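You operate a simulated robot arm through the tools that you are given. There is no shell and no other tool.

The job below is to be done with a simulated robot arm. You get a single attempt, and the scene is never put back.

JOB
Put things in order on the top of the grey bench. At the end: the silver contact grease tin stands where the purple canister stood; the white hand pad is on the grey tray; the silver blue-head pin is on the silver rating plate (marked "200 A"); the purple canister stands where the white hand pad stood; the blue folded rag from the top of the grey bench stands where the silver contact grease tin stood; whatever was shut is shut again. Leave all else as you found it, and nothing knocked over.

It is judged by the outcome, as a careful person would: the job done as asked, and still so three seconds after it is handed in. It fails if anything else is knocked over, pushed out of place, dropped, spilled or broken.

ROBOT AND FRAMES
A 7-joint arm with a two-finger parallel gripper, fixed in place. Base frame: the origin is on the floor under the middle of its stand, x ahead of it, y to its left, z up; the work surface is at about z = 86. Units: cm, degrees, N and s.
With the tool pointing down near the work surface it reaches from about 24 to 68 cm from the base axis. Its first joint turns from -66.0 to 66.0 degrees. Payload 2.4 kg.
The tool frame sits at the grasp point between the pads (the TCP): z along the fingers, y along the line on which they close. The tips reach 3 cm beyond it. The gripper opens to 9.4 cm. The fingers are 2.8 cm wide and 1 cm thick; the gripper's body (5 by 9.6 cm) begins 5.5 cm behind the TCP.
Orientation is told as [roll, pitch, yaw] about the base's x, y, z axes, in that order, counted from this pose: with the fingers straight down and closing along the base's y, the tool's x points along the base's -x, its y along +y and its z along -z.

CONTROLS
- The arm moves only by the tool drive_tool. Its argument "commands" is a list of rows, each an object of numbers (a shift or turn left out is 0, a gripper value left out holds the last): "x", "y", "z": the shift along the tool's x, y, z in cm; "rx", "ry", "rz": the turn, a rotation vector about the tool's x, y, z in degrees; "jaw": the closure, from 0 (fully open) to 1 (shut). In form: [{"x": .., "y": .., "z": .., "rx": .., "ry": .., "rz": .., "jaw": ..}, ...]. A call has 1 to 20 rows; each row shifts and turns the commanded pose from where the row before left it, along the tool's axes as they then stand. Rows are played at 5 a second. More than 5 cm and 8.6 degrees between two rows, or a gripper value outside its range, and nothing of the call is played. A pose out of reach is approached as far as the arm can. The call stops where the force on the tool passes 40 N (or 10 N more than at its start, if that is more) or the arm is blocked; 0.2 s more then pass. The fingers move at their own pace (about 15.3 cm/s each) and stop on an object; they squeeze with about 23 N. The grip force told is the motor's: it shows also when the fingers shut on nothing. Time passes only in rows, and 0.2 s behind the last, so rows that do not move let the fingers close. The reply holds the time, the measured pose of the TCP, the force on the tool along the base axes, the opening and the grip force, in the units named above and with some noise, with the torque about the TCP (base axes, N m) and any sound that the robot's microphone picked up, and new pictures: "show" is both (left out), scene, wrist or none.
- Cameras (640 x 400 px; columns grow to the right, rows downward): "scene" is fixed at [5.22, 49.46, 143.97]; the picture's right is [-0.53, -0.84, 0.00], its down [-0.52, 0.33, -0.79] and it looks along [0.67, -0.42, -0.61] (base axes); focal length 317 px, centre (320, 200). "wrist" rides on the gripper at [7.6, 1.4, -10.2] in the tool frame; the picture's right is [-0.18, 0.98, 0.00], its down [-0.75, -0.14, -0.64] and it looks along [-0.63, -0.12, 0.77] (tool axes); focal length 243 px, centre (320, 200). There is no depth. A picture from a camera that has moved, and an enlarged one, comes with that camera's place and axes in the base frame and with its lens.
- enlarge(camera, box): a new picture of the part [left, top, right, bottom] of that camera's present view, enlarged. The clock stands still meanwhile.
- hand_in(): hands the job in; it is judged then, once.

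Places have to be worked out from the pictures, the camera data and where the tool is seen. Open the gripper and draw the arm clear of the work before you hand the job in, unless the task says otherwise.

The tools are called by a JSON object that holds its "name" and its "arguments". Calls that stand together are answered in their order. drive_tool: Moves the arm, as the interface text tells. Its arguments: {"type":"object","properties":{"commands":{"type":"array","items":{"type":"object","properties":{"x":{"type":"number"},"y":{"type":"number"},"z":{"type":"number"},"rx":{"type":"number"},"ry":{"type":"number"},"rz":{"type":"number"},"jaw":{"type":"number"}}}},"show":{"type":"string","enum":["both","scene","wrist","none"]}},"required":["commands"]} The other tools are called the same way: enlarge (camera, box) takes an enlarged picture of a part of a camera's view; hand_in () hands the job in.

At the start:

```text
time: 0.0
ee_pos: [41.54, 6.16, 121.91]
ee_rot: [0.0, 0.0, 0.1]
contact_force: [-0.5, 0.6, 0.3]
ft_torque: [0.02, -0.03, -0.01]
finger_gap: 9.39
grip_force: 0.1
```

scene: 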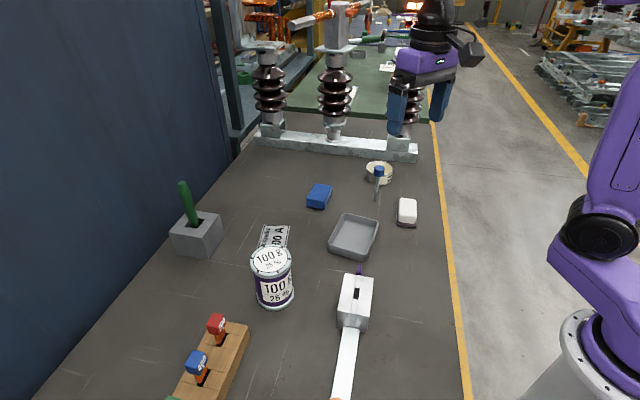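
wrist: 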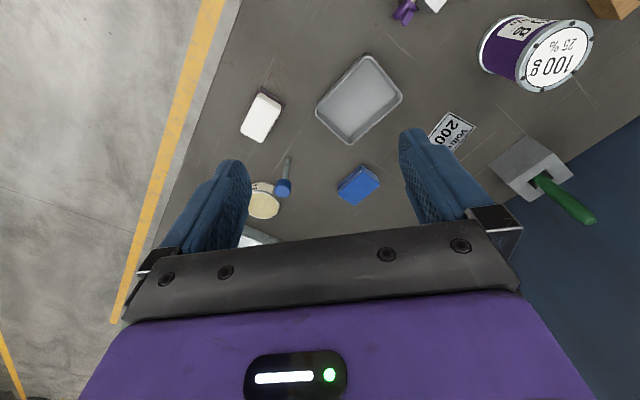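

I'll start by looking closely at the objects on the bench before moving anything.

{"name": "enlarge", "arguments": {"camera": "scene", "box": [290, 140, 450, 240]}}

{"name": "enlarge", "arguments": {"camera": "scene", "box": [160, 180, 400, 330]}}

{"name": "enlarge", "arguments": {"camera": "wrist", "box": [220, 40, 420, 240]}}

{"name": "enlarge", "arguments": {"camera": "scene", "box": [130, 250, 400, 400]}}

```text
4.00 times, centred on (370, 190) of scene
camera zoom: at [5.22, 49.46, 143.97], right [-0.53, -0.84, 0.0], down [-0.52, 0.33, -0.79], along [0.67, -0.42, -0.61], focal length 1269 px, centre (120, 240)
```

zoom: 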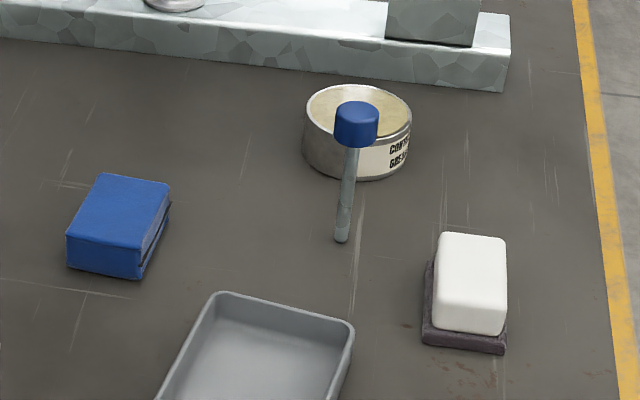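

```text
2.67 times, centred on (280, 255) of scene
camera zoom: at [5.22, 49.46, 143.97], right [-0.53, -0.84, 0.0], down [-0.52, 0.33, -0.79], along [0.67, -0.42, -0.61], focal length 846 px, centre (427, 53)
```

zoom: 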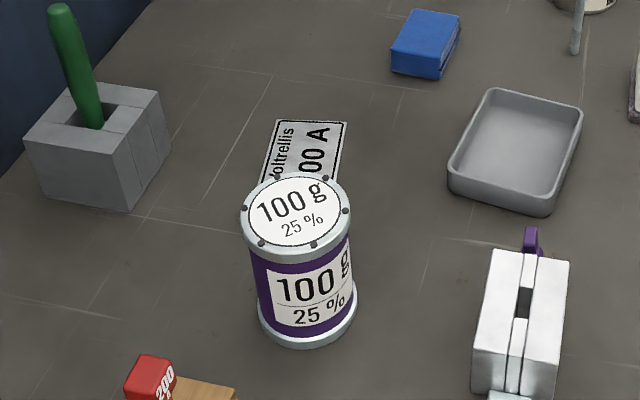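

```text
2.00 times, centred on (320, 140) of wrist
camera zoom: at [33.84, 7.53, 132.02], right [0.18, 0.98, 0.0], down [0.75, -0.14, 0.64], along [0.63, -0.12, -0.77], focal length 485 px, centre (320, 320)
```

zoom: 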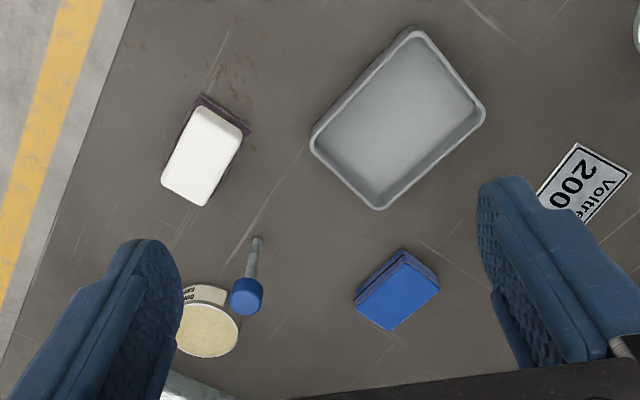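

```text
2.37 times, centred on (265, 325) of scene
camera zoom: at [5.22, 49.46, 143.97], right [-0.53, -0.84, 0.0], down [-0.52, 0.33, -0.79], along [0.67, -0.42, -0.61], focal length 752 px, centre (450, -96)
```

zoom: 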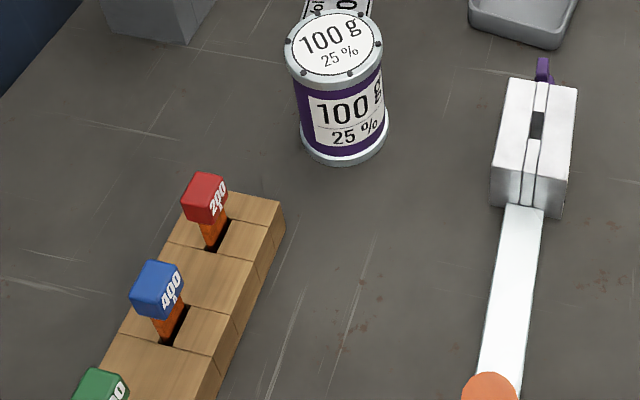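

The objects are roughly located: pad ≈(48.6,-6), pin ≈(59.5,-4.4) standing upright, tin ≈(68,-12.5), rag ≈(68,10), canister ≈(45,35.5), plate ≈(60,29). I'll move the wrist camera closer to inspect the pin, the pad and the tin.

{"name": "drive_tool", "arguments": {"commands": [{"x": -1.5, "y": -2.7, "z": 2.5}, {"x": -1.5, "y": -2.7, "z": 2.5}, {"x": -1.5, "y": -2.7, "z": 2.5}, {"x": 0, "y": 0, "z": 0}], "show": "both"}}

```text
time: 1.0
ee_pos: [46.17, -2.26, 114.49]
ee_rot: [0.0, 0.0, 0.0]
contact_force: [0.8, 0.0, -0.6]
ft_torque: [-0.03, 0.01, -0.02]
finger_gap: 9.4
grip_force: 0.1
camera wrist: at [38.43, -0.65, 124.59], right [0.18, 0.98, 0.0], down [0.75, -0.14, 0.64], along [0.63, -0.12, -0.77], focal length 243 px, centre (320, 200)
```

scene: 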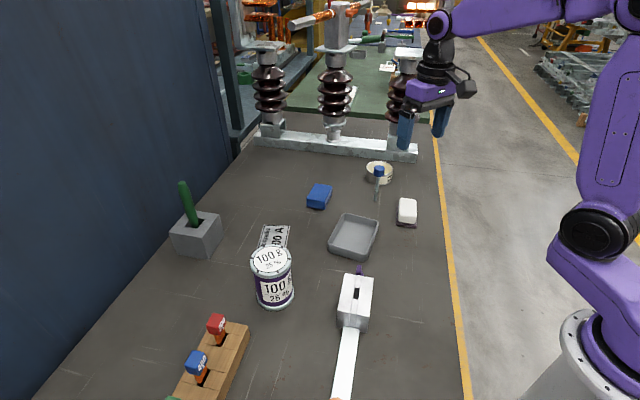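
wrist: 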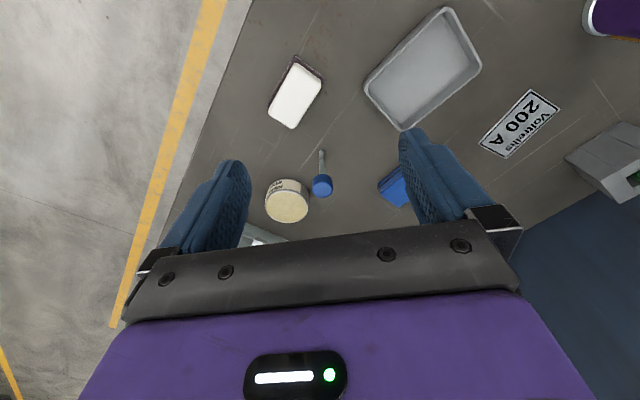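

{"name": "enlarge", "arguments": {"camera": "wrist", "box": [250, 130, 410, 230]}}

{"name": "enlarge", "arguments": {"camera": "wrist", "box": [250, 40, 410, 140]}}

{"name": "enlarge", "arguments": {"camera": "wrist", "box": [440, 0, 640, 200]}}

{"name": "enlarge", "arguments": {"camera": "scene", "box": [350, 150, 430, 230]}}

```text
4.00 times, centred on (330, 180) of wrist
camera zoom: at [38.43, -0.65, 124.59], right [0.18, 0.98, 0.0], down [0.75, -0.14, 0.64], along [0.63, -0.12, -0.77], focal length 970 px, centre (280, 280)
```

zoom: 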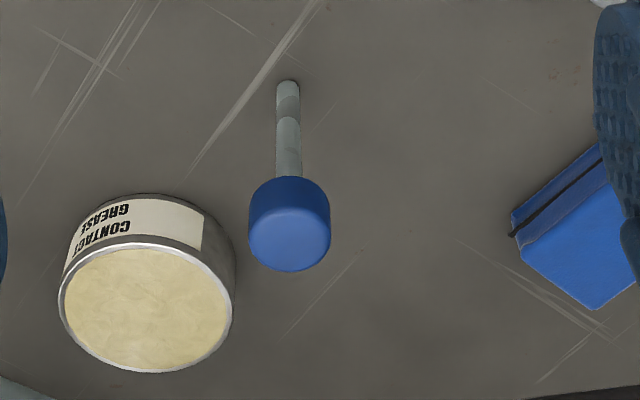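

```text
4.00 times, centred on (330, 90) of wrist
camera zoom: at [38.43, -0.65, 124.59], right [0.18, 0.98, 0.0], down [0.75, -0.14, 0.64], along [0.63, -0.12, -0.77], focal length 970 px, centre (280, 640)
```

zoom: 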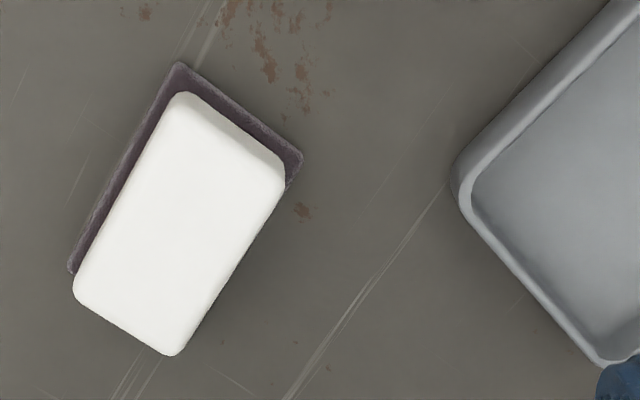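

```text
2.00 times, centred on (540, 100) of wrist
camera zoom: at [38.43, -0.65, 124.59], right [0.18, 0.98, 0.0], down [0.75, -0.14, 0.64], along [0.63, -0.12, -0.77], focal length 485 px, centre (-120, 400)
```

zoom: 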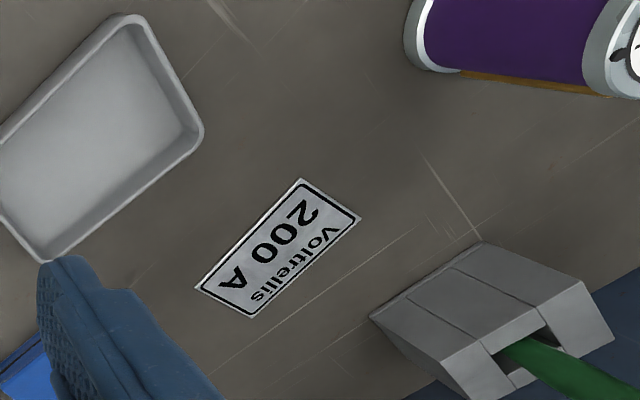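

```text
5.00 times, centred on (390, 190) of scene
camera zoom: at [5.22, 49.46, 143.97], right [-0.53, -0.84, 0.0], down [-0.52, 0.33, -0.79], along [0.67, -0.42, -0.61], focal length 1587 px, centre (-30, 250)
```

zoom: 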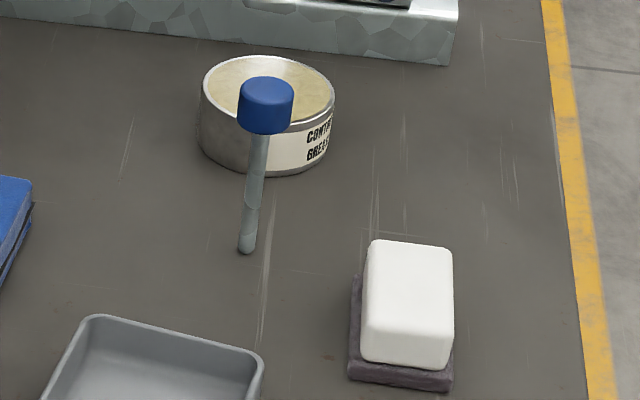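

The pad is a single piece (white body on a dark base, about 8.4 × 5.2 cm, long axis at −44°), centred near (48.7,−6.3). The tin is open and holds grease, so it must stay level. I'll go above the pad, turned so the fingers close across its short side, and check alignment.

{"name": "drive_tool", "arguments": {"commands": [{"x": -1.25, "y": -2.0, "z": 4}, {"x": -1.25, "y": -2.0, "z": 4}, {"rz": 7.33}, {"rz": 7.33}, {"rz": 7.33}, {"rz": 7.33}, {"rz": 7.33}, {"rz": 7.33}, {"z": 0}], "show": "both"}}

```text
time: 3.0
ee_pos: [48.47, -6.06, 106.39]
ee_rot: [-0.1, 0.0, -44.1]
contact_force: [-0.8, 1.5, 1.2]
ft_torque: [0.03, -0.05, 0.0]
finger_gap: 9.43
grip_force: 0.0
camera wrist: at [43.95, 0.32, 116.51], right [0.82, 0.58, 0.0], down [0.44, -0.63, 0.64], along [0.37, -0.52, -0.77], focal length 243 px, centre (320, 200)
```

scene: 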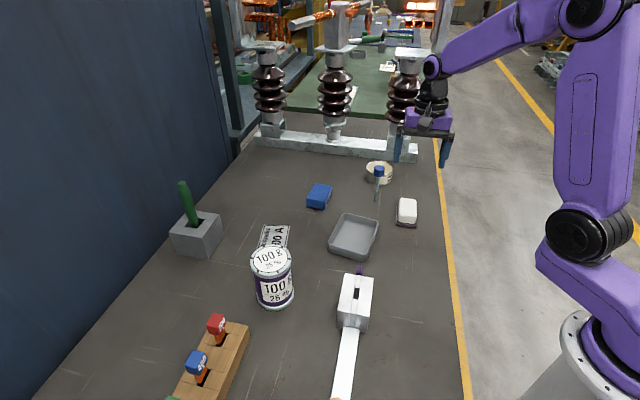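
wrist: 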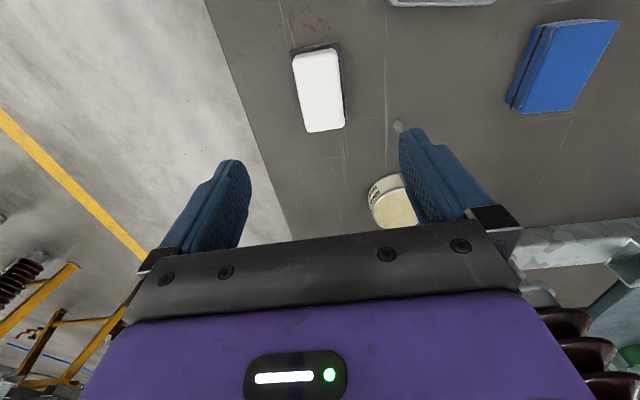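

The pad appears close to directly below the TCP (expected pixel ≈(320,87)). I'll zoom in to refine position and angle before descending.

{"name": "enlarge", "arguments": {"camera": "wrist", "box": [260, 30, 420, 150]}}

{"name": "enlarge", "arguments": {"camera": "wrist", "box": [480, 0, 640, 120]}}

```text
3.33 times, centred on (340, 90) of wrist
camera zoom: at [43.95, 0.32, 116.51], right [0.82, 0.58, 0.0], down [0.44, -0.63, 0.64], along [0.37, -0.52, -0.77], focal length 809 px, centre (253, 567)
```

zoom: 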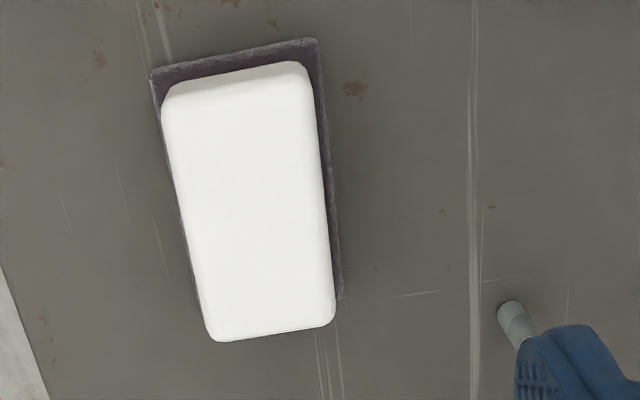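

```text
3.33 times, centred on (560, 60) of wrist
camera zoom: at [43.95, 0.32, 116.51], right [0.82, 0.58, 0.0], down [0.44, -0.63, 0.64], along [0.37, -0.52, -0.77], focal length 809 px, centre (-480, 667)
```

zoom: 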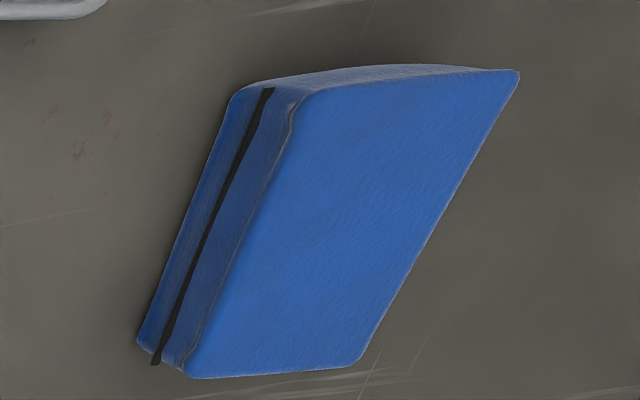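

Refined: pad centre (48.74,−6.32), long axis at −45°, which agrees with the first estimate. I'll centre and descend over it.

{"name": "drive_tool", "arguments": {"commands": [{"x": -0.37, "rz": 0.9, "z": 3}, {"z": 4.5}, {"z": 4.5}, {"z": 2.5}, {"z": 1.5}, {"z": 0.6}, {"z": 0}], "show": "both"}}

```text
time: 4.6
ee_pos: [48.72, -6.41, 89.78]
ee_rot: [0.0, -0.1, -44.9]
contact_force: [-0.6, 0.2, -0.2]
ft_torque: [0.03, 0.05, -0.02]
finger_gap: 9.39
grip_force: 0.1
camera wrist: at [44.28, 0.06, 99.94], right [0.82, 0.57, 0.0], down [0.43, -0.63, 0.64], along [0.36, -0.53, -0.77], focal length 243 px, centre (320, 200)
```

scene: 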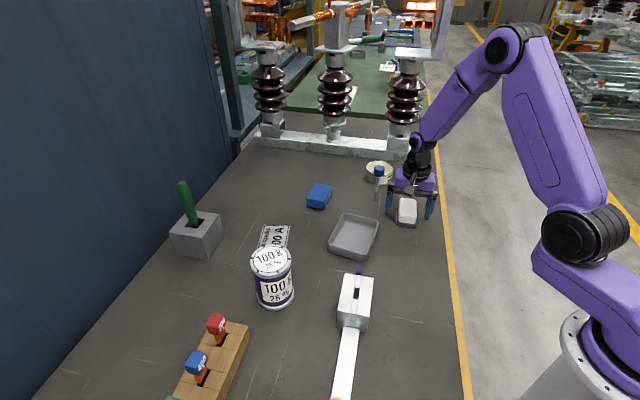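
wrist: 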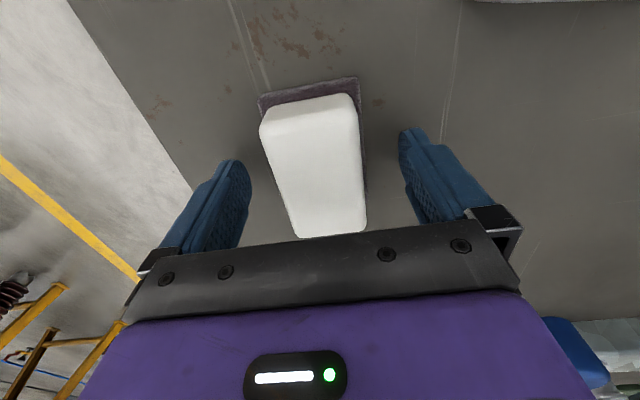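

The pad sits between the fingers, centred, with the tips about 0.8 cm above the bench. Closing now.

{"name": "drive_tool", "arguments": {"commands": [{"z": 0.2}, {"jaw": 0.6}, {"jaw": 1}, {"jaw": 1}, {"jaw": 1}], "show": "wrist"}}

```text
time: 5.8
ee_pos: [48.76, -6.41, 89.62]
ee_rot: [0.0, 0.0, -44.9]
contact_force: [-0.1, -0.1, -0.1]
ft_torque: [0.0, 0.0, 0.01]
finger_gap: 5.41
grip_force: 23.1
camera wrist: at [44.28, 0.03, 99.76], right [0.82, 0.57, 0.0], down [0.43, -0.63, 0.64], along [0.36, -0.53, -0.77], focal length 243 px, centre (320, 200)
```

wrist: 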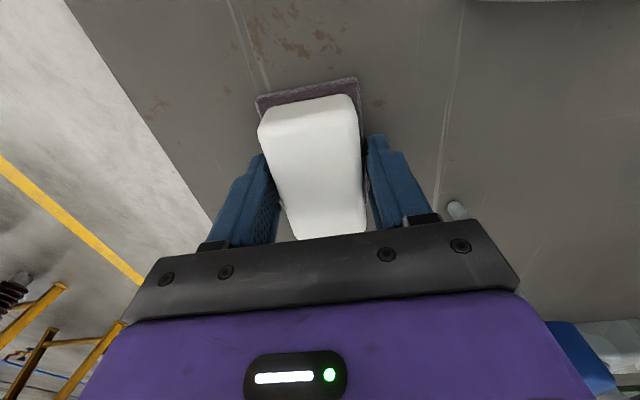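

The pad is gripped at 5.4 cm. I'll lift it straight up, then carry it over the tray and turn to match the tray's angle.

{"name": "drive_tool", "arguments": {"commands": [{"z": -1}, {"z": -3}, {"z": -4}, {"z": -4.5}, {"x": 3.05, "y": 3.24}, {"x": 3.05, "y": 3.24}, {"x": 3.05, "y": 3.24}, {"x": 3.05, "y": 3.24}, {"rz": 3.7}, {"rz": 3.7}, {"z": 0}], "show": "both"}}

```text
time: 8.2
ee_pos: [49.36, 11.5, 101.96]
ee_rot: [0.0, 0.0, -52.3]
contact_force: [-0.5, 0.1, -0.9]
ft_torque: [-0.02, 0.01, -0.01]
finger_gap: 5.46
grip_force: 23.5
camera wrist: at [45.76, 18.41, 112.2], right [0.89, 0.45, 0.0], down [0.35, -0.68, 0.64], along [0.29, -0.57, -0.77], focal length 243 px, centre (320, 200)
```

scene: 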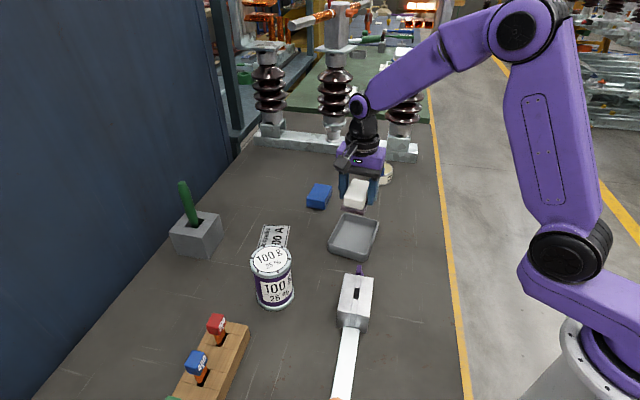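
wrist: 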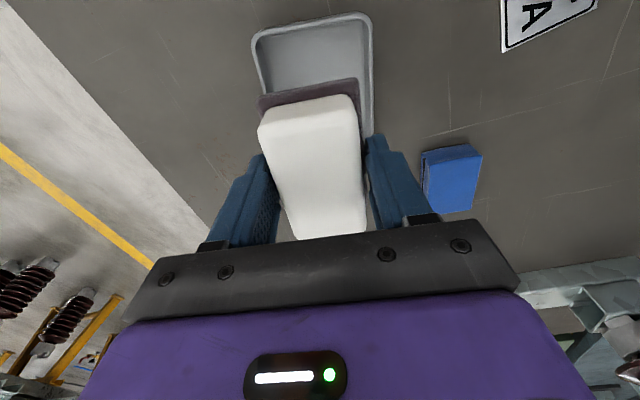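

{"name": "enlarge", "arguments": {"camera": "wrist", "box": [230, 0, 390, 120]}}

{"name": "enlarge", "arguments": {"camera": "scene", "box": [310, 180, 400, 270]}}

{"name": "enlarge", "arguments": {"camera": "wrist", "box": [390, 120, 510, 230]}}

```text
3.33 times, centred on (310, 60) of wrist
camera zoom: at [45.76, 18.41, 112.2], right [0.89, 0.45, 0.0], down [0.35, -0.68, 0.64], along [0.29, -0.57, -0.77], focal length 809 px, centre (353, 667)
```

zoom: 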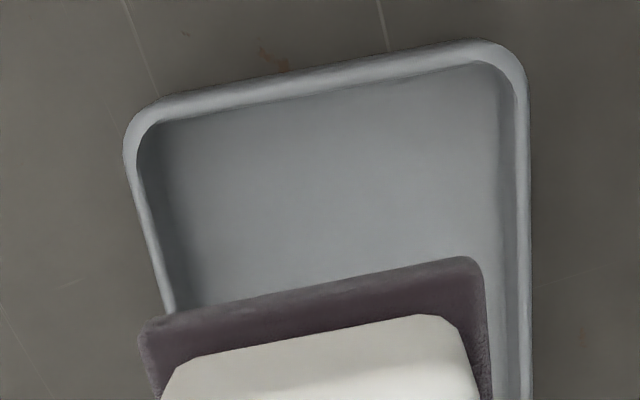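

```text
4.44 times, centred on (355, 225) of scene
camera zoom: at [5.22, 49.46, 143.97], right [-0.53, -0.84, 0.0], down [-0.52, 0.33, -0.79], along [0.67, -0.42, -0.61], focal length 1410 px, centre (164, 89)
```

zoom: 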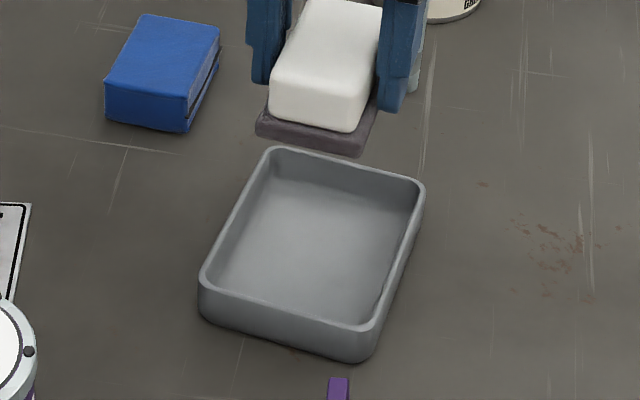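

```text
3.64 times, centred on (450, 175) of wrist
camera zoom: at [45.76, 18.41, 112.2], right [0.89, 0.45, 0.0], down [0.35, -0.68, 0.64], along [0.29, -0.57, -0.77], focal length 882 px, centre (-153, 291)
```

zoom: 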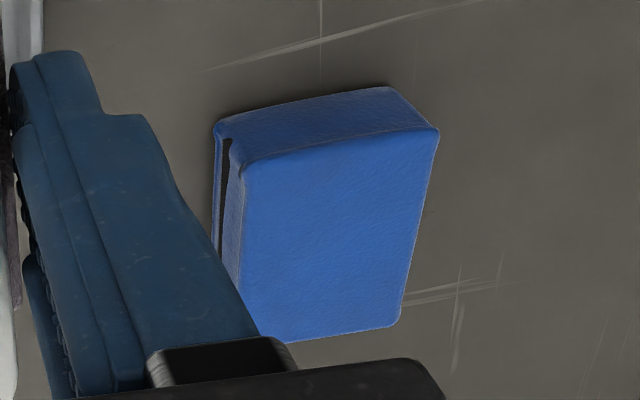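

The tray's rim is at z≈88.3, its long axis at about −54°, and its centre about (49.6,11.3). I'll trim the angle and position slightly and lower the pad partway to check clearances.

{"name": "drive_tool", "arguments": {"commands": [{"rz": 1.4, "x": -0.25}, {"z": 4}, {"z": 3.5}, {"z": 1.5}, {"z": 0}], "show": "both"}}

{"name": "enlarge", "arguments": {"camera": "wrist", "box": [200, 0, 440, 240]}}

{"name": "enlarge", "arguments": {"camera": "scene", "box": [310, 180, 400, 270]}}

```text
time: 9.4
ee_pos: [49.5, 11.32, 93.17]
ee_rot: [0.1, 0.0, -53.8]
contact_force: [0.7, 0.0, -0.3]
ft_torque: [0.02, 0.05, -0.01]
finger_gap: 5.39
grip_force: 23.1
camera wrist: at [45.99, 18.36, 103.29], right [0.9, 0.43, 0.0], down [0.33, -0.69, 0.64], along [0.28, -0.58, -0.77], focal length 243 px, centre (320, 200)
```

scene: 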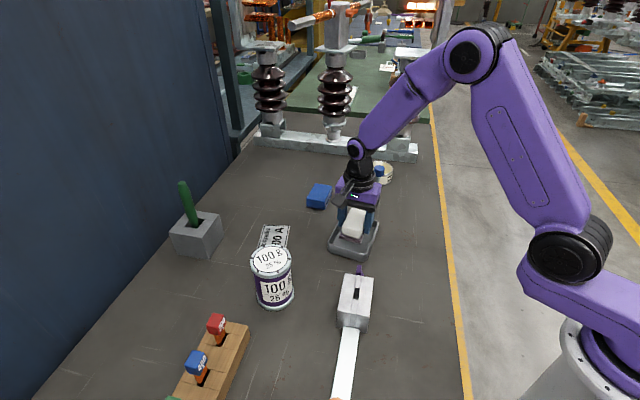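
wrist: 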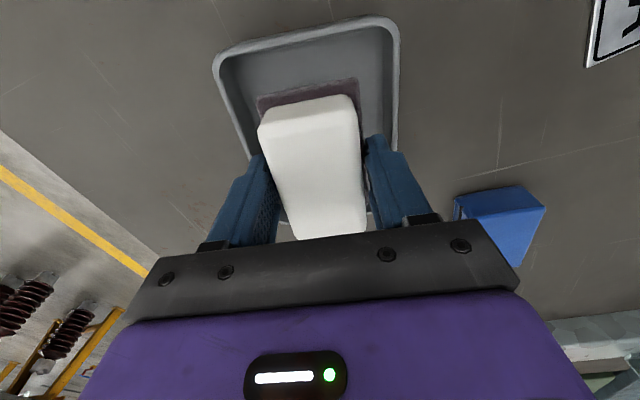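

```text
1.67 times, centred on (320, 120) of wrist
camera zoom: at [45.99, 18.36, 103.29], right [0.9, 0.43, 0.0], down [0.33, -0.69, 0.64], along [0.28, -0.58, -0.77], focal length 404 px, centre (320, 333)
```

zoom: 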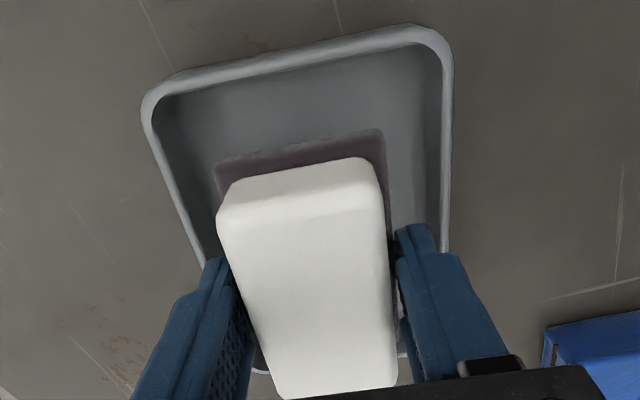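

```text
4.44 times, centred on (355, 225) of scene
camera zoom: at [5.22, 49.46, 143.97], right [-0.53, -0.84, 0.0], down [-0.52, 0.33, -0.79], along [0.67, -0.42, -0.61], focal length 1410 px, centre (164, 89)
```

zoom: 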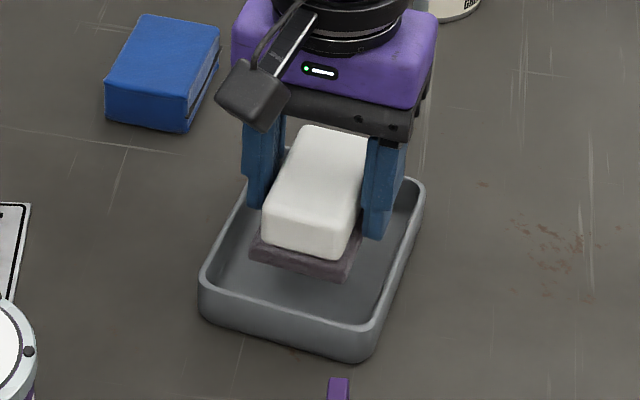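

The pad is well centred over the tray (inner walls ±4.8 cm, pad half-width 2.7 cm). I'll lower it gently.

{"name": "drive_tool", "arguments": {"commands": [{"z": 1.5}, {"z": 1.0}, {"z": 0.3}, {"z": 0.2}, {"z": 0}], "show": "wrist"}}

```text
time: 10.6
ee_pos: [49.49, 11.44, 90.08]
ee_rot: [0.0, 0.0, -53.7]
contact_force: [-0.1, 0.0, -0.8]
ft_torque: [-0.01, -0.04, -0.03]
finger_gap: 5.41
grip_force: 23.0
camera wrist: at [46.06, 18.34, 100.19], right [0.9, 0.43, 0.0], down [0.33, -0.69, 0.64], along [0.28, -0.58, -0.77], focal length 243 px, centre (320, 200)
```

wrist: 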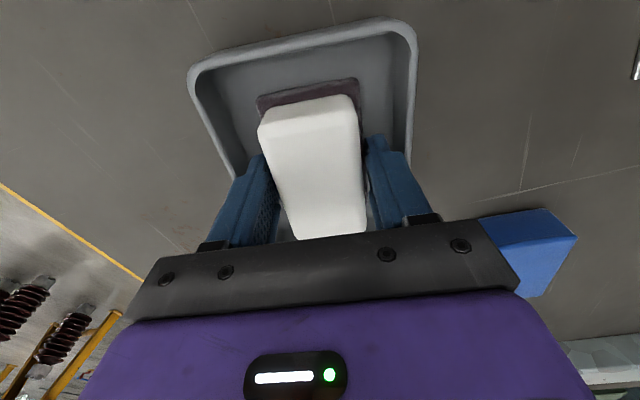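

No contact yet; I'll go down in 0.1 cm steps until the floor of the tray carries the pad.

{"name": "drive_tool", "arguments": {"commands": [{"z": 0.1}, {"z": 0.1}, {"z": 0}], "show": "none"}}

```text
time: 11.4
ee_pos: [49.41, 11.33, 89.92]
ee_rot: [0.0, -0.1, -53.7]
contact_force: [-2.6, -0.4, 19.4]
ft_torque: [-0.02, 0.1, -0.04]
finger_gap: 5.45
grip_force: 23.2
```

The pad is now on the tray floor (19 N). I'll ease off slightly, open partially so the fingers stay clear of the tray walls, and lift away.

{"name": "drive_tool", "arguments": {"commands": [{"z": -0.08}, {"jaw": 0.35}, {"jaw": 0.33}, {"z": -0.5}, {"z": -1.5}, {"z": -3}, {"z": -4}, {"z": 0}], "show": "both"}}

{"name": "enlarge", "arguments": {"camera": "scene", "box": [310, 180, 400, 270]}}

```text
time: 13.2
ee_pos: [49.43, 11.48, 98.89]
ee_rot: [-0.1, -0.1, -53.7]
contact_force: [-0.6, -0.9, -0.2]
ft_torque: [-0.01, -0.01, 0.04]
finger_gap: 6.33
grip_force: 0.1
camera wrist: at [45.97, 18.37, 109.02], right [0.9, 0.43, 0.0], down [0.33, -0.69, 0.64], along [0.28, -0.58, -0.77], focal length 243 px, centre (320, 200)
```

scene: 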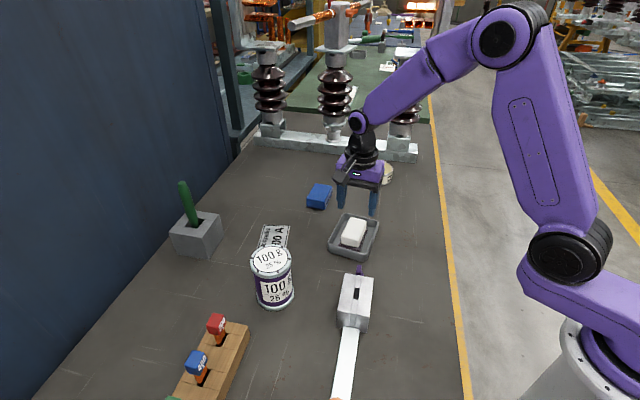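
wrist: 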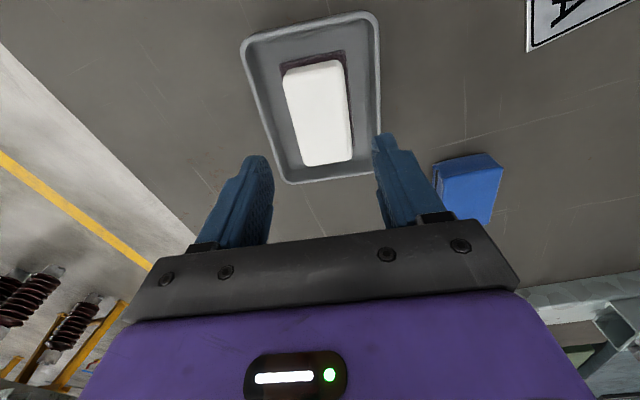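

```text
4.44 times, centred on (355, 225) of scene
camera zoom: at [5.22, 49.46, 143.97], right [-0.53, -0.84, 0.0], down [-0.52, 0.33, -0.79], along [0.67, -0.42, -0.61], focal length 1410 px, centre (164, 89)
```

zoom: 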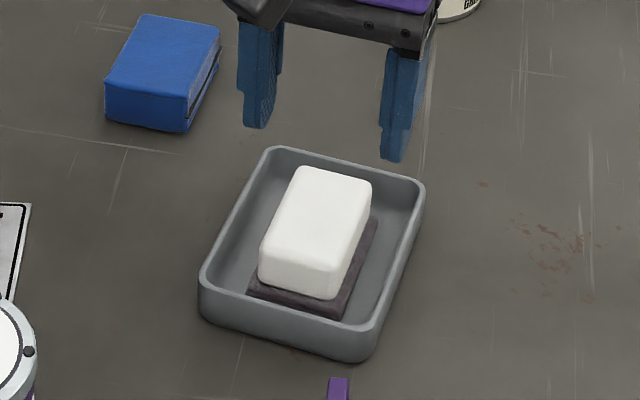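

The pad rests squarely in the tray. Next is the canister: I'll rise, turn back to yaw 0 with the jaws fully open, and move above it (≈(45,35.5), top at ≈98).

{"name": "drive_tool", "arguments": {"commands": [{"z": -4.3, "rz": -7.67, "jaw": 0}, {"z": -4.3, "rz": -7.67}, {"z": -4.3, "rz": -7.67}, {"rz": -7.67}, {"rz": -7.67}, {"rz": -7.67}, {"rz": -7.67}, {"x": 0.8, "y": 4.4}, {"x": 0.8, "y": 4.4}, {"x": 0.8, "y": 4.4}, {"x": 0.8, "y": 4.4}, {"x": 0.8, "y": 4.4}, {"z": 0}], "show": "both"}}

```text
time: 16.0
ee_pos: [45.51, 33.37, 111.89]
ee_rot: [0.0, 0.0, 0.0]
contact_force: [0.2, 0.8, 0.2]
ft_torque: [0.02, 0.01, 0.01]
finger_gap: 9.4
grip_force: 0.1
camera wrist: at [37.8, 34.8, 122.11], right [0.18, 0.98, 0.0], down [0.75, -0.14, 0.64], along [0.63, -0.12, -0.77], focal length 243 px, centre (320, 200)
```

scene: 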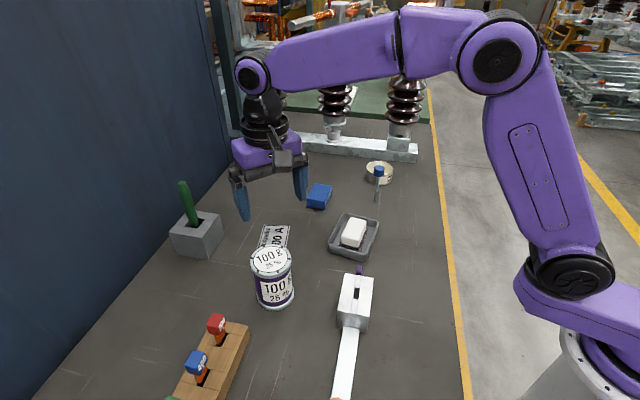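
wrist: 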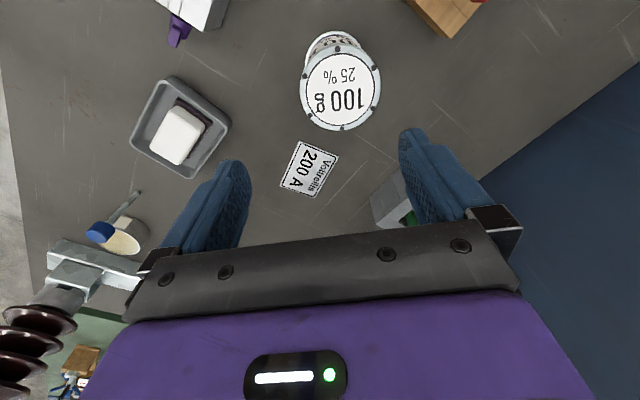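

{"name": "enlarge", "arguments": {"camera": "wrist", "box": [260, 10, 420, 210]}}

{"name": "enlarge", "arguments": {"camera": "wrist", "box": [280, 20, 400, 140]}}

{"name": "enlarge", "arguments": {"camera": "scene", "box": [220, 220, 320, 320]}}

```text
2.00 times, centred on (340, 110) of wrist
camera zoom: at [37.8, 34.8, 122.11], right [0.18, 0.98, 0.0], down [0.75, -0.14, 0.64], along [0.63, -0.12, -0.77], focal length 485 px, centre (280, 380)
```

zoom: 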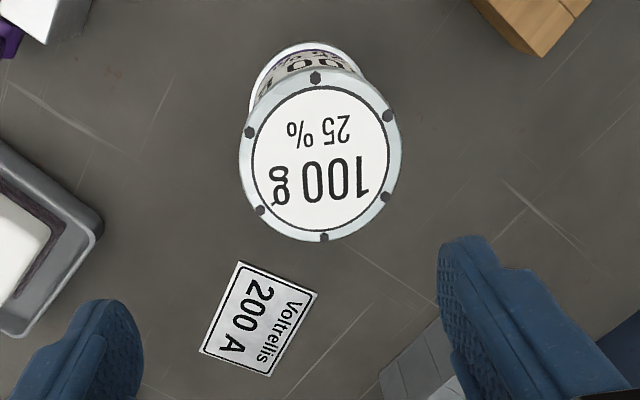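

```text
3.33 times, centred on (340, 80) of wrist
camera zoom: at [37.8, 34.8, 122.11], right [0.18, 0.98, 0.0], down [0.75, -0.14, 0.64], along [0.63, -0.12, -0.77], focal length 809 px, centre (253, 600)
```

zoom: 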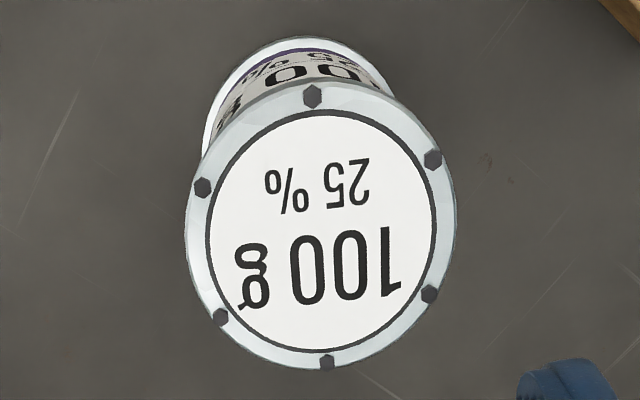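

```text
4.00 times, centred on (270, 270) of scene
camera zoom: at [5.22, 49.46, 143.97], right [-0.53, -0.84, 0.0], down [-0.52, 0.33, -0.79], along [0.67, -0.42, -0.61], focal length 1269 px, centre (520, -80)
```

zoom: 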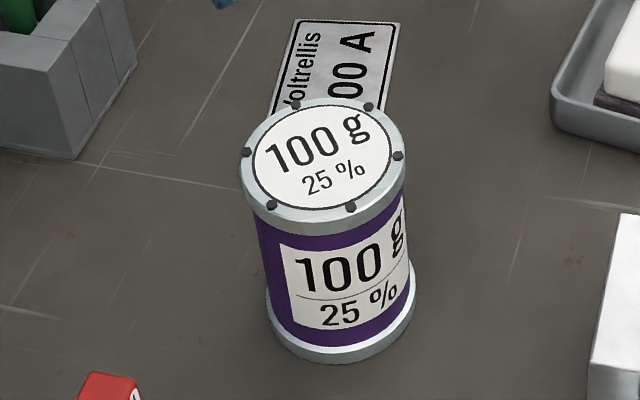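

Two views agree: canister centre (45.04,35.43), top at z=98.0, diameter ≈7.9. I'll centre over it and lower to just above the lid to check finger clearance.

{"name": "drive_tool", "arguments": {"commands": [{"x": 0.47, "y": 2.06}, {"z": 4}, {"z": 4}, {"z": 2}, {"z": 0}], "show": "both"}}

{"name": "enlarge", "arguments": {"camera": "wrist", "box": [200, 30, 440, 250]}}

{"name": "enlarge", "arguments": {"camera": "scene", "box": [200, 200, 340, 320]}}

```text
time: 17.2
ee_pos: [45.13, 35.41, 101.85]
ee_rot: [0.0, 0.0, 0.0]
contact_force: [1.0, -0.1, -0.9]
ft_torque: [0.02, 0.0, -0.04]
finger_gap: 9.41
grip_force: 0.1
camera wrist: at [37.43, 36.83, 112.07], right [0.18, 0.98, 0.0], down [0.75, -0.14, 0.64], along [0.63, -0.12, -0.77], focal length 243 px, centre (320, 200)
```

scene: 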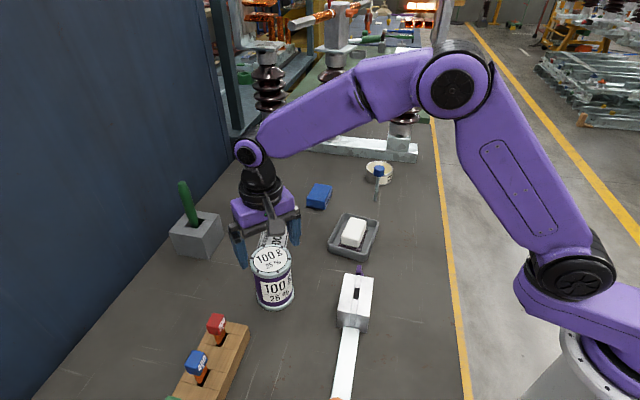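
wrist: 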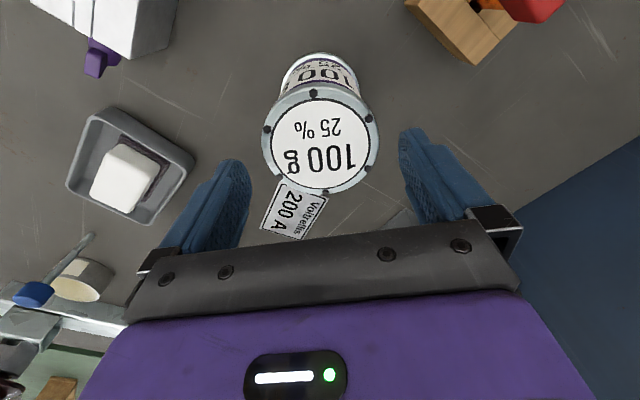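

```text
1.82 times, centred on (320, 140) of wrist
camera zoom: at [37.43, 36.83, 112.07], right [0.18, 0.98, 0.0], down [0.75, -0.14, 0.64], along [0.63, -0.12, -0.77], focal length 441 px, centre (320, 309)
```

zoom: 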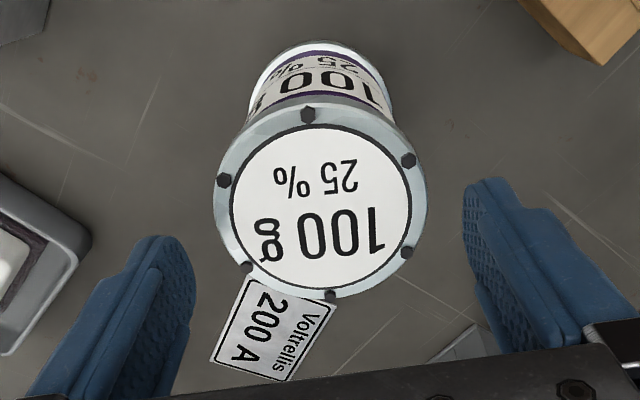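

```text
3.33 times, centred on (270, 260) of scene
camera zoom: at [5.22, 49.46, 143.97], right [-0.53, -0.84, 0.0], down [-0.52, 0.33, -0.79], along [0.67, -0.42, -0.61], focal length 1058 px, centre (487, 0)
```

zoom: 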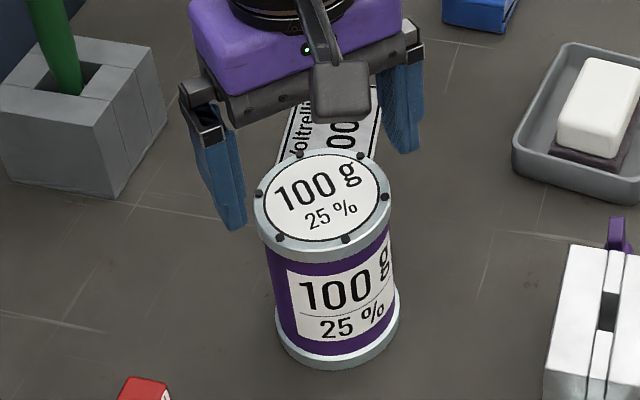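

Centring is within 0.2 cm. I'll make that correction and descend to mid-body (TCP z≈93.7, palm still above the lid).

{"name": "drive_tool", "arguments": {"commands": [{"x": 0.15, "y": 0.05}, {"z": 2}, {"z": 2}, {"z": 2}, {"z": 2}, {"z": 0}], "show": "both"}}

{"name": "enlarge", "arguments": {"camera": "scene", "box": [200, 200, 340, 320]}}

```text
time: 18.6
ee_pos: [44.97, 35.48, 93.92]
ee_rot: [0.0, 0.0, 0.1]
contact_force: [0.2, 0.5, -0.2]
ft_torque: [0.01, -0.02, 0.02]
finger_gap: 9.41
grip_force: 0.0
camera wrist: at [37.19, 36.95, 104.05], right [0.18, 0.98, 0.0], down [0.75, -0.14, 0.64], along [0.63, -0.12, -0.77], focal length 243 px, centre (320, 200)
```

scene: 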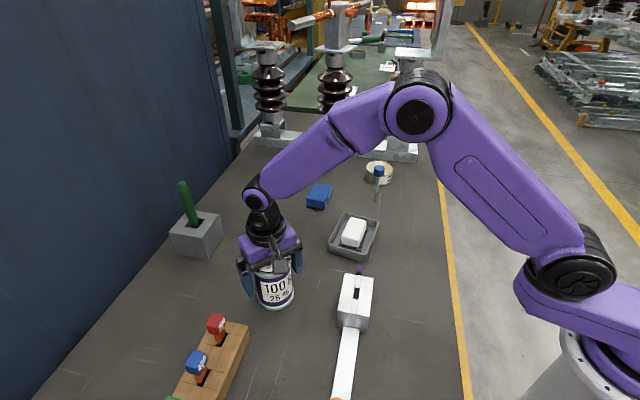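
wrist: 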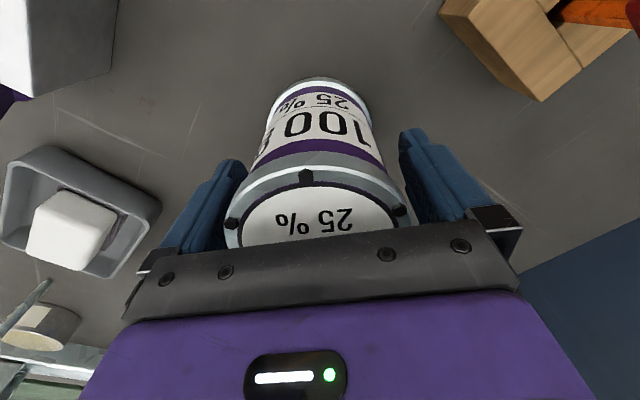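

```text
3.33 times, centred on (270, 260) of scene
camera zoom: at [5.22, 49.46, 143.97], right [-0.53, -0.84, 0.0], down [-0.52, 0.33, -0.79], along [0.67, -0.42, -0.61], focal length 1058 px, centre (487, 0)
```

zoom: 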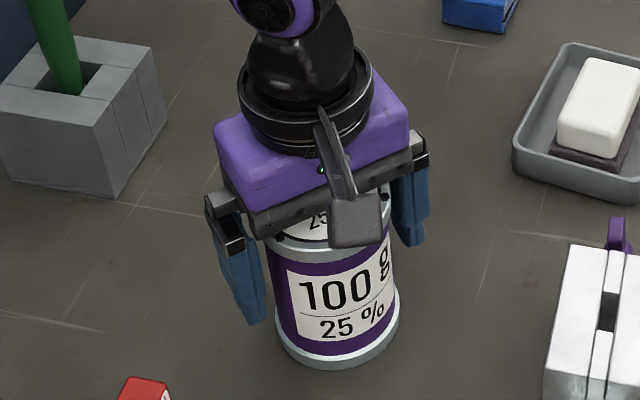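

The fingers straddle the canister evenly. Closing the grip now.

{"name": "drive_tool", "arguments": {"commands": [{"jaw": 0.3}, {"jaw": 1}, {"jaw": 1}, {"jaw": 1}], "show": "wrist"}}

```text
time: 19.6
ee_pos: [44.98, 35.45, 93.89]
ee_rot: [0.1, 0.0, 0.0]
contact_force: [0.7, -3.1, 0.2]
ft_torque: [0.06, -0.02, 0.0]
finger_gap: 7.62
grip_force: 22.8
camera wrist: at [37.2, 36.92, 104.05], right [0.18, 0.98, 0.0], down [0.75, -0.14, 0.64], along [0.63, -0.12, -0.77], focal length 243 px, centre (320, 200)
```

wrist: 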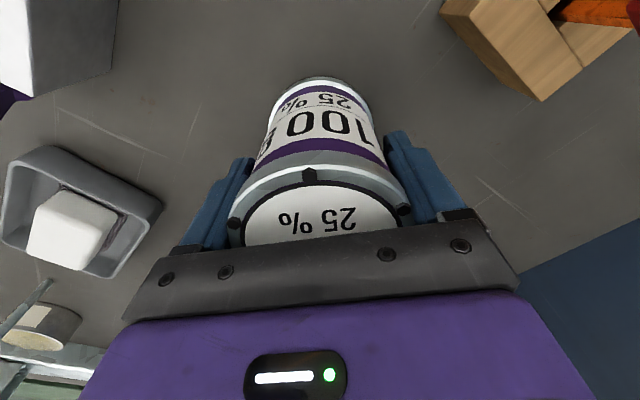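

Gripped at 7.6 cm. I'll lift it 12 cm straight up and carry it over to above the pad's old place (48.74,−6.32).

{"name": "drive_tool", "arguments": {"commands": [{"z": -0.5}, {"z": -1.5}, {"z": -3}, {"z": -3.5}, {"z": -3.5}, {"x": -0.313, "y": -3.48}, {"x": -0.313, "y": -3.48}, {"x": -0.313, "y": -3.48}, {"x": -0.313, "y": -3.48}, {"x": -0.313, "y": -3.48}, {"x": -0.313, "y": -3.48}, {"x": -0.313, "y": -3.48}, {"x": -0.313, "y": -3.48}, {"x": -0.313, "y": -3.48}, {"x": -0.313, "y": -3.48}, {"x": -0.313, "y": -3.48}, {"x": -0.313, "y": -3.48}, {"z": 0}], "show": "both"}}

```text
time: 23.4
ee_pos: [48.6, -6.61, 105.81]
ee_rot: [-0.1, 0.0, 0.0]
contact_force: [0.3, -0.2, -11.8]
ft_torque: [-0.01, 0.0, -0.02]
finger_gap: 7.65
grip_force: 23.1
camera wrist: at [40.9, -5.09, 116.02], right [0.18, 0.98, 0.0], down [0.75, -0.14, 0.64], along [0.63, -0.12, -0.77], focal length 243 px, centre (320, 200)
```

scene: 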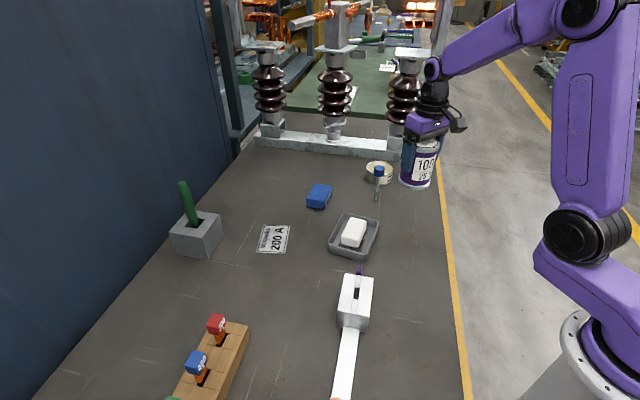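
wrist: 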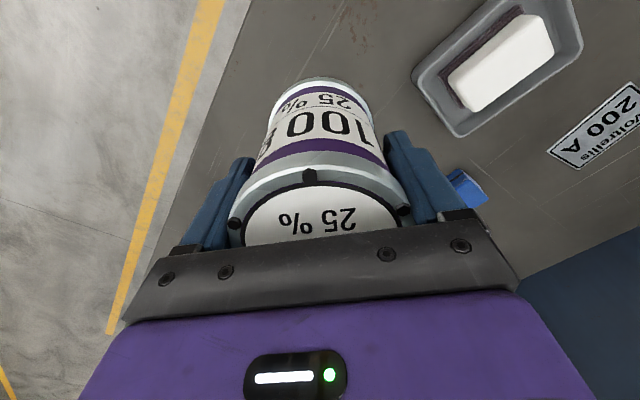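

The canister weighs ≈1.2 kg and is held firmly. I'll trim the position and lower to about 0.5 cm above the bench.

{"name": "drive_tool", "arguments": {"commands": [{"x": -0.12, "y": 0.27}, {"z": 3.5}, {"z": 3.5}, {"z": 2.5}, {"z": 1.4}, {"z": 0.4}, {"z": 0}], "show": "both"}}

```text
time: 25.0
ee_pos: [48.55, -6.18, 94.61]
ee_rot: [0.1, 0.0, 0.0]
contact_force: [0.7, 1.2, -10.7]
ft_torque: [-0.01, 0.02, 0.03]
finger_gap: 7.6
grip_force: 23.8
camera wrist: at [40.87, -4.65, 104.64], right [0.18, 0.98, 0.0], down [0.75, -0.14, 0.64], along [0.63, -0.12, -0.77], focal length 243 px, centre (320, 200)
```

scene: 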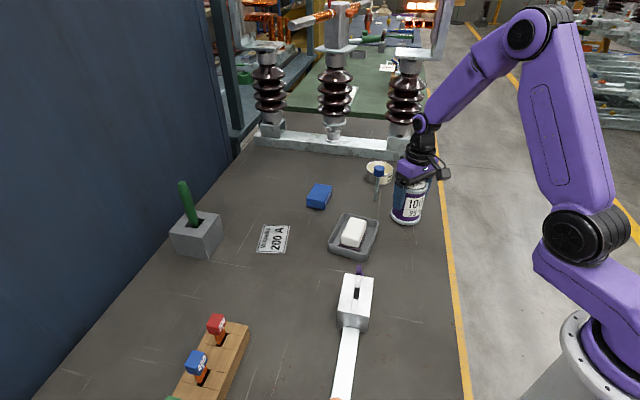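
wrist: 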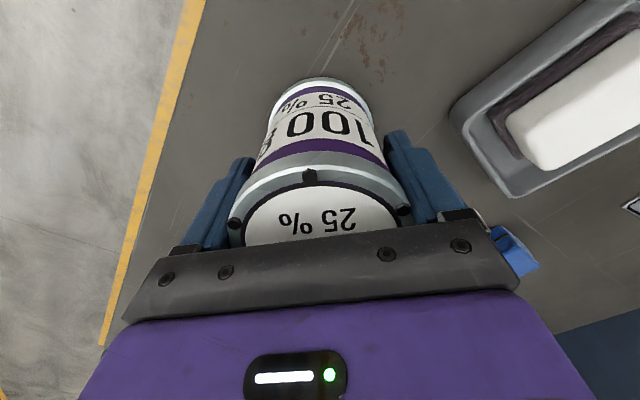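

The canister is upright and about 0.7 cm above the bench. Lowering in small steps until the bench takes its weight.

{"name": "drive_tool", "arguments": {"commands": [{"x": -0.1, "y": -0.08, "z": 0.3}, {"z": 0.2}, {"z": 0.1}, {"z": 0}], "show": "none"}}

```text
time: 26.0
ee_pos: [48.76, -6.16, 93.86]
ee_rot: [0.0, -0.1, -0.1]
contact_force: [-0.7, 0.8, -8.2]
ft_torque: [0.01, 0.14, 0.0]
finger_gap: 7.62
grip_force: 22.9
```

{"name": "drive_tool", "arguments": {"commands": [{"z": 0.08}, {"z": 0}], "show": "none"}}

```text
time: 26.6
ee_pos: [48.59, -6.21, 93.85]
ee_rot: [0.0, 0.0, 0.0]
contact_force: [-6.6, 0.7, 8.6]
ft_torque: [0.01, 0.13, -0.12]
finger_gap: 7.65
grip_force: 23.0
```

The bench carries the canister now. I'll ease off a hair, open fully, and rise straight up clear of the lid.

{"name": "drive_tool", "arguments": {"commands": [{"z": -0.05}, {"jaw": 0.12}, {"jaw": 0}, {"jaw": 0}, {"z": -2}, {"z": -3}, {"z": -4}, {"z": -4}, {"z": 0}], "show": "both"}}

{"name": "enlarge", "arguments": {"camera": "scene", "box": [350, 140, 450, 240]}}

```text
time: 28.6
ee_pos: [48.74, -6.09, 107.1]
ee_rot: [0.0, -0.1, 0.0]
contact_force: [0.7, 0.3, -0.3]
ft_torque: [0.0, -0.02, 0.0]
finger_gap: 9.4
grip_force: 0.0
camera wrist: at [41.14, -4.6, 117.19], right [0.18, 0.98, 0.0], down [0.75, -0.14, 0.64], along [0.63, -0.12, -0.77], focal length 243 px, centre (320, 200)
```

scene: 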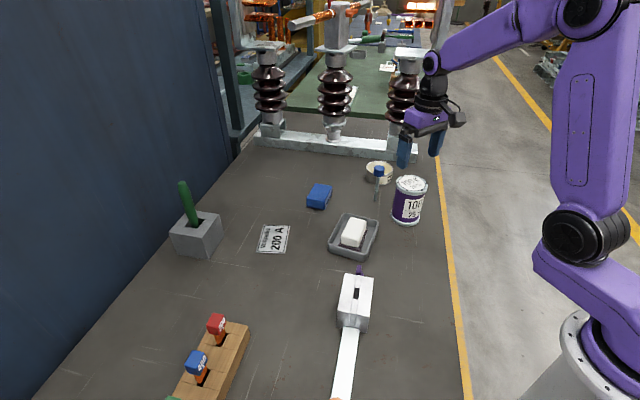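
wrist: 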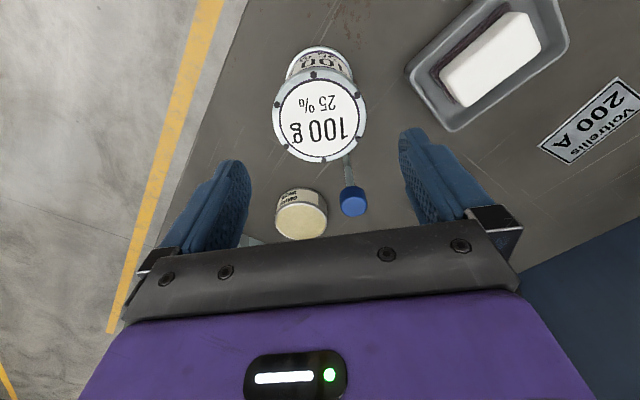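

```text
4.00 times, centred on (400, 190) of scene
camera zoom: at [5.22, 49.46, 143.97], right [-0.53, -0.84, 0.0], down [-0.52, 0.33, -0.79], along [0.67, -0.42, -0.61], focal length 1269 px, centre (0, 240)
```

zoom: 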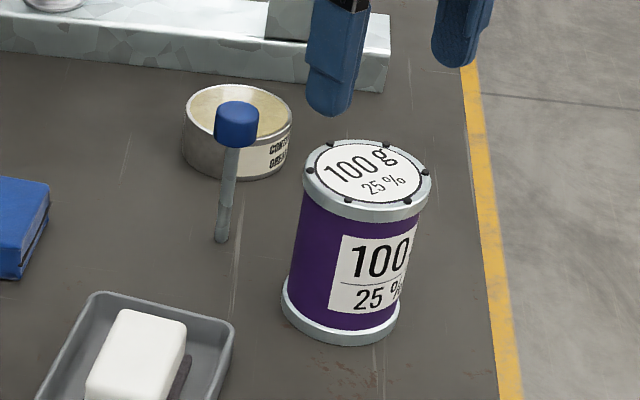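

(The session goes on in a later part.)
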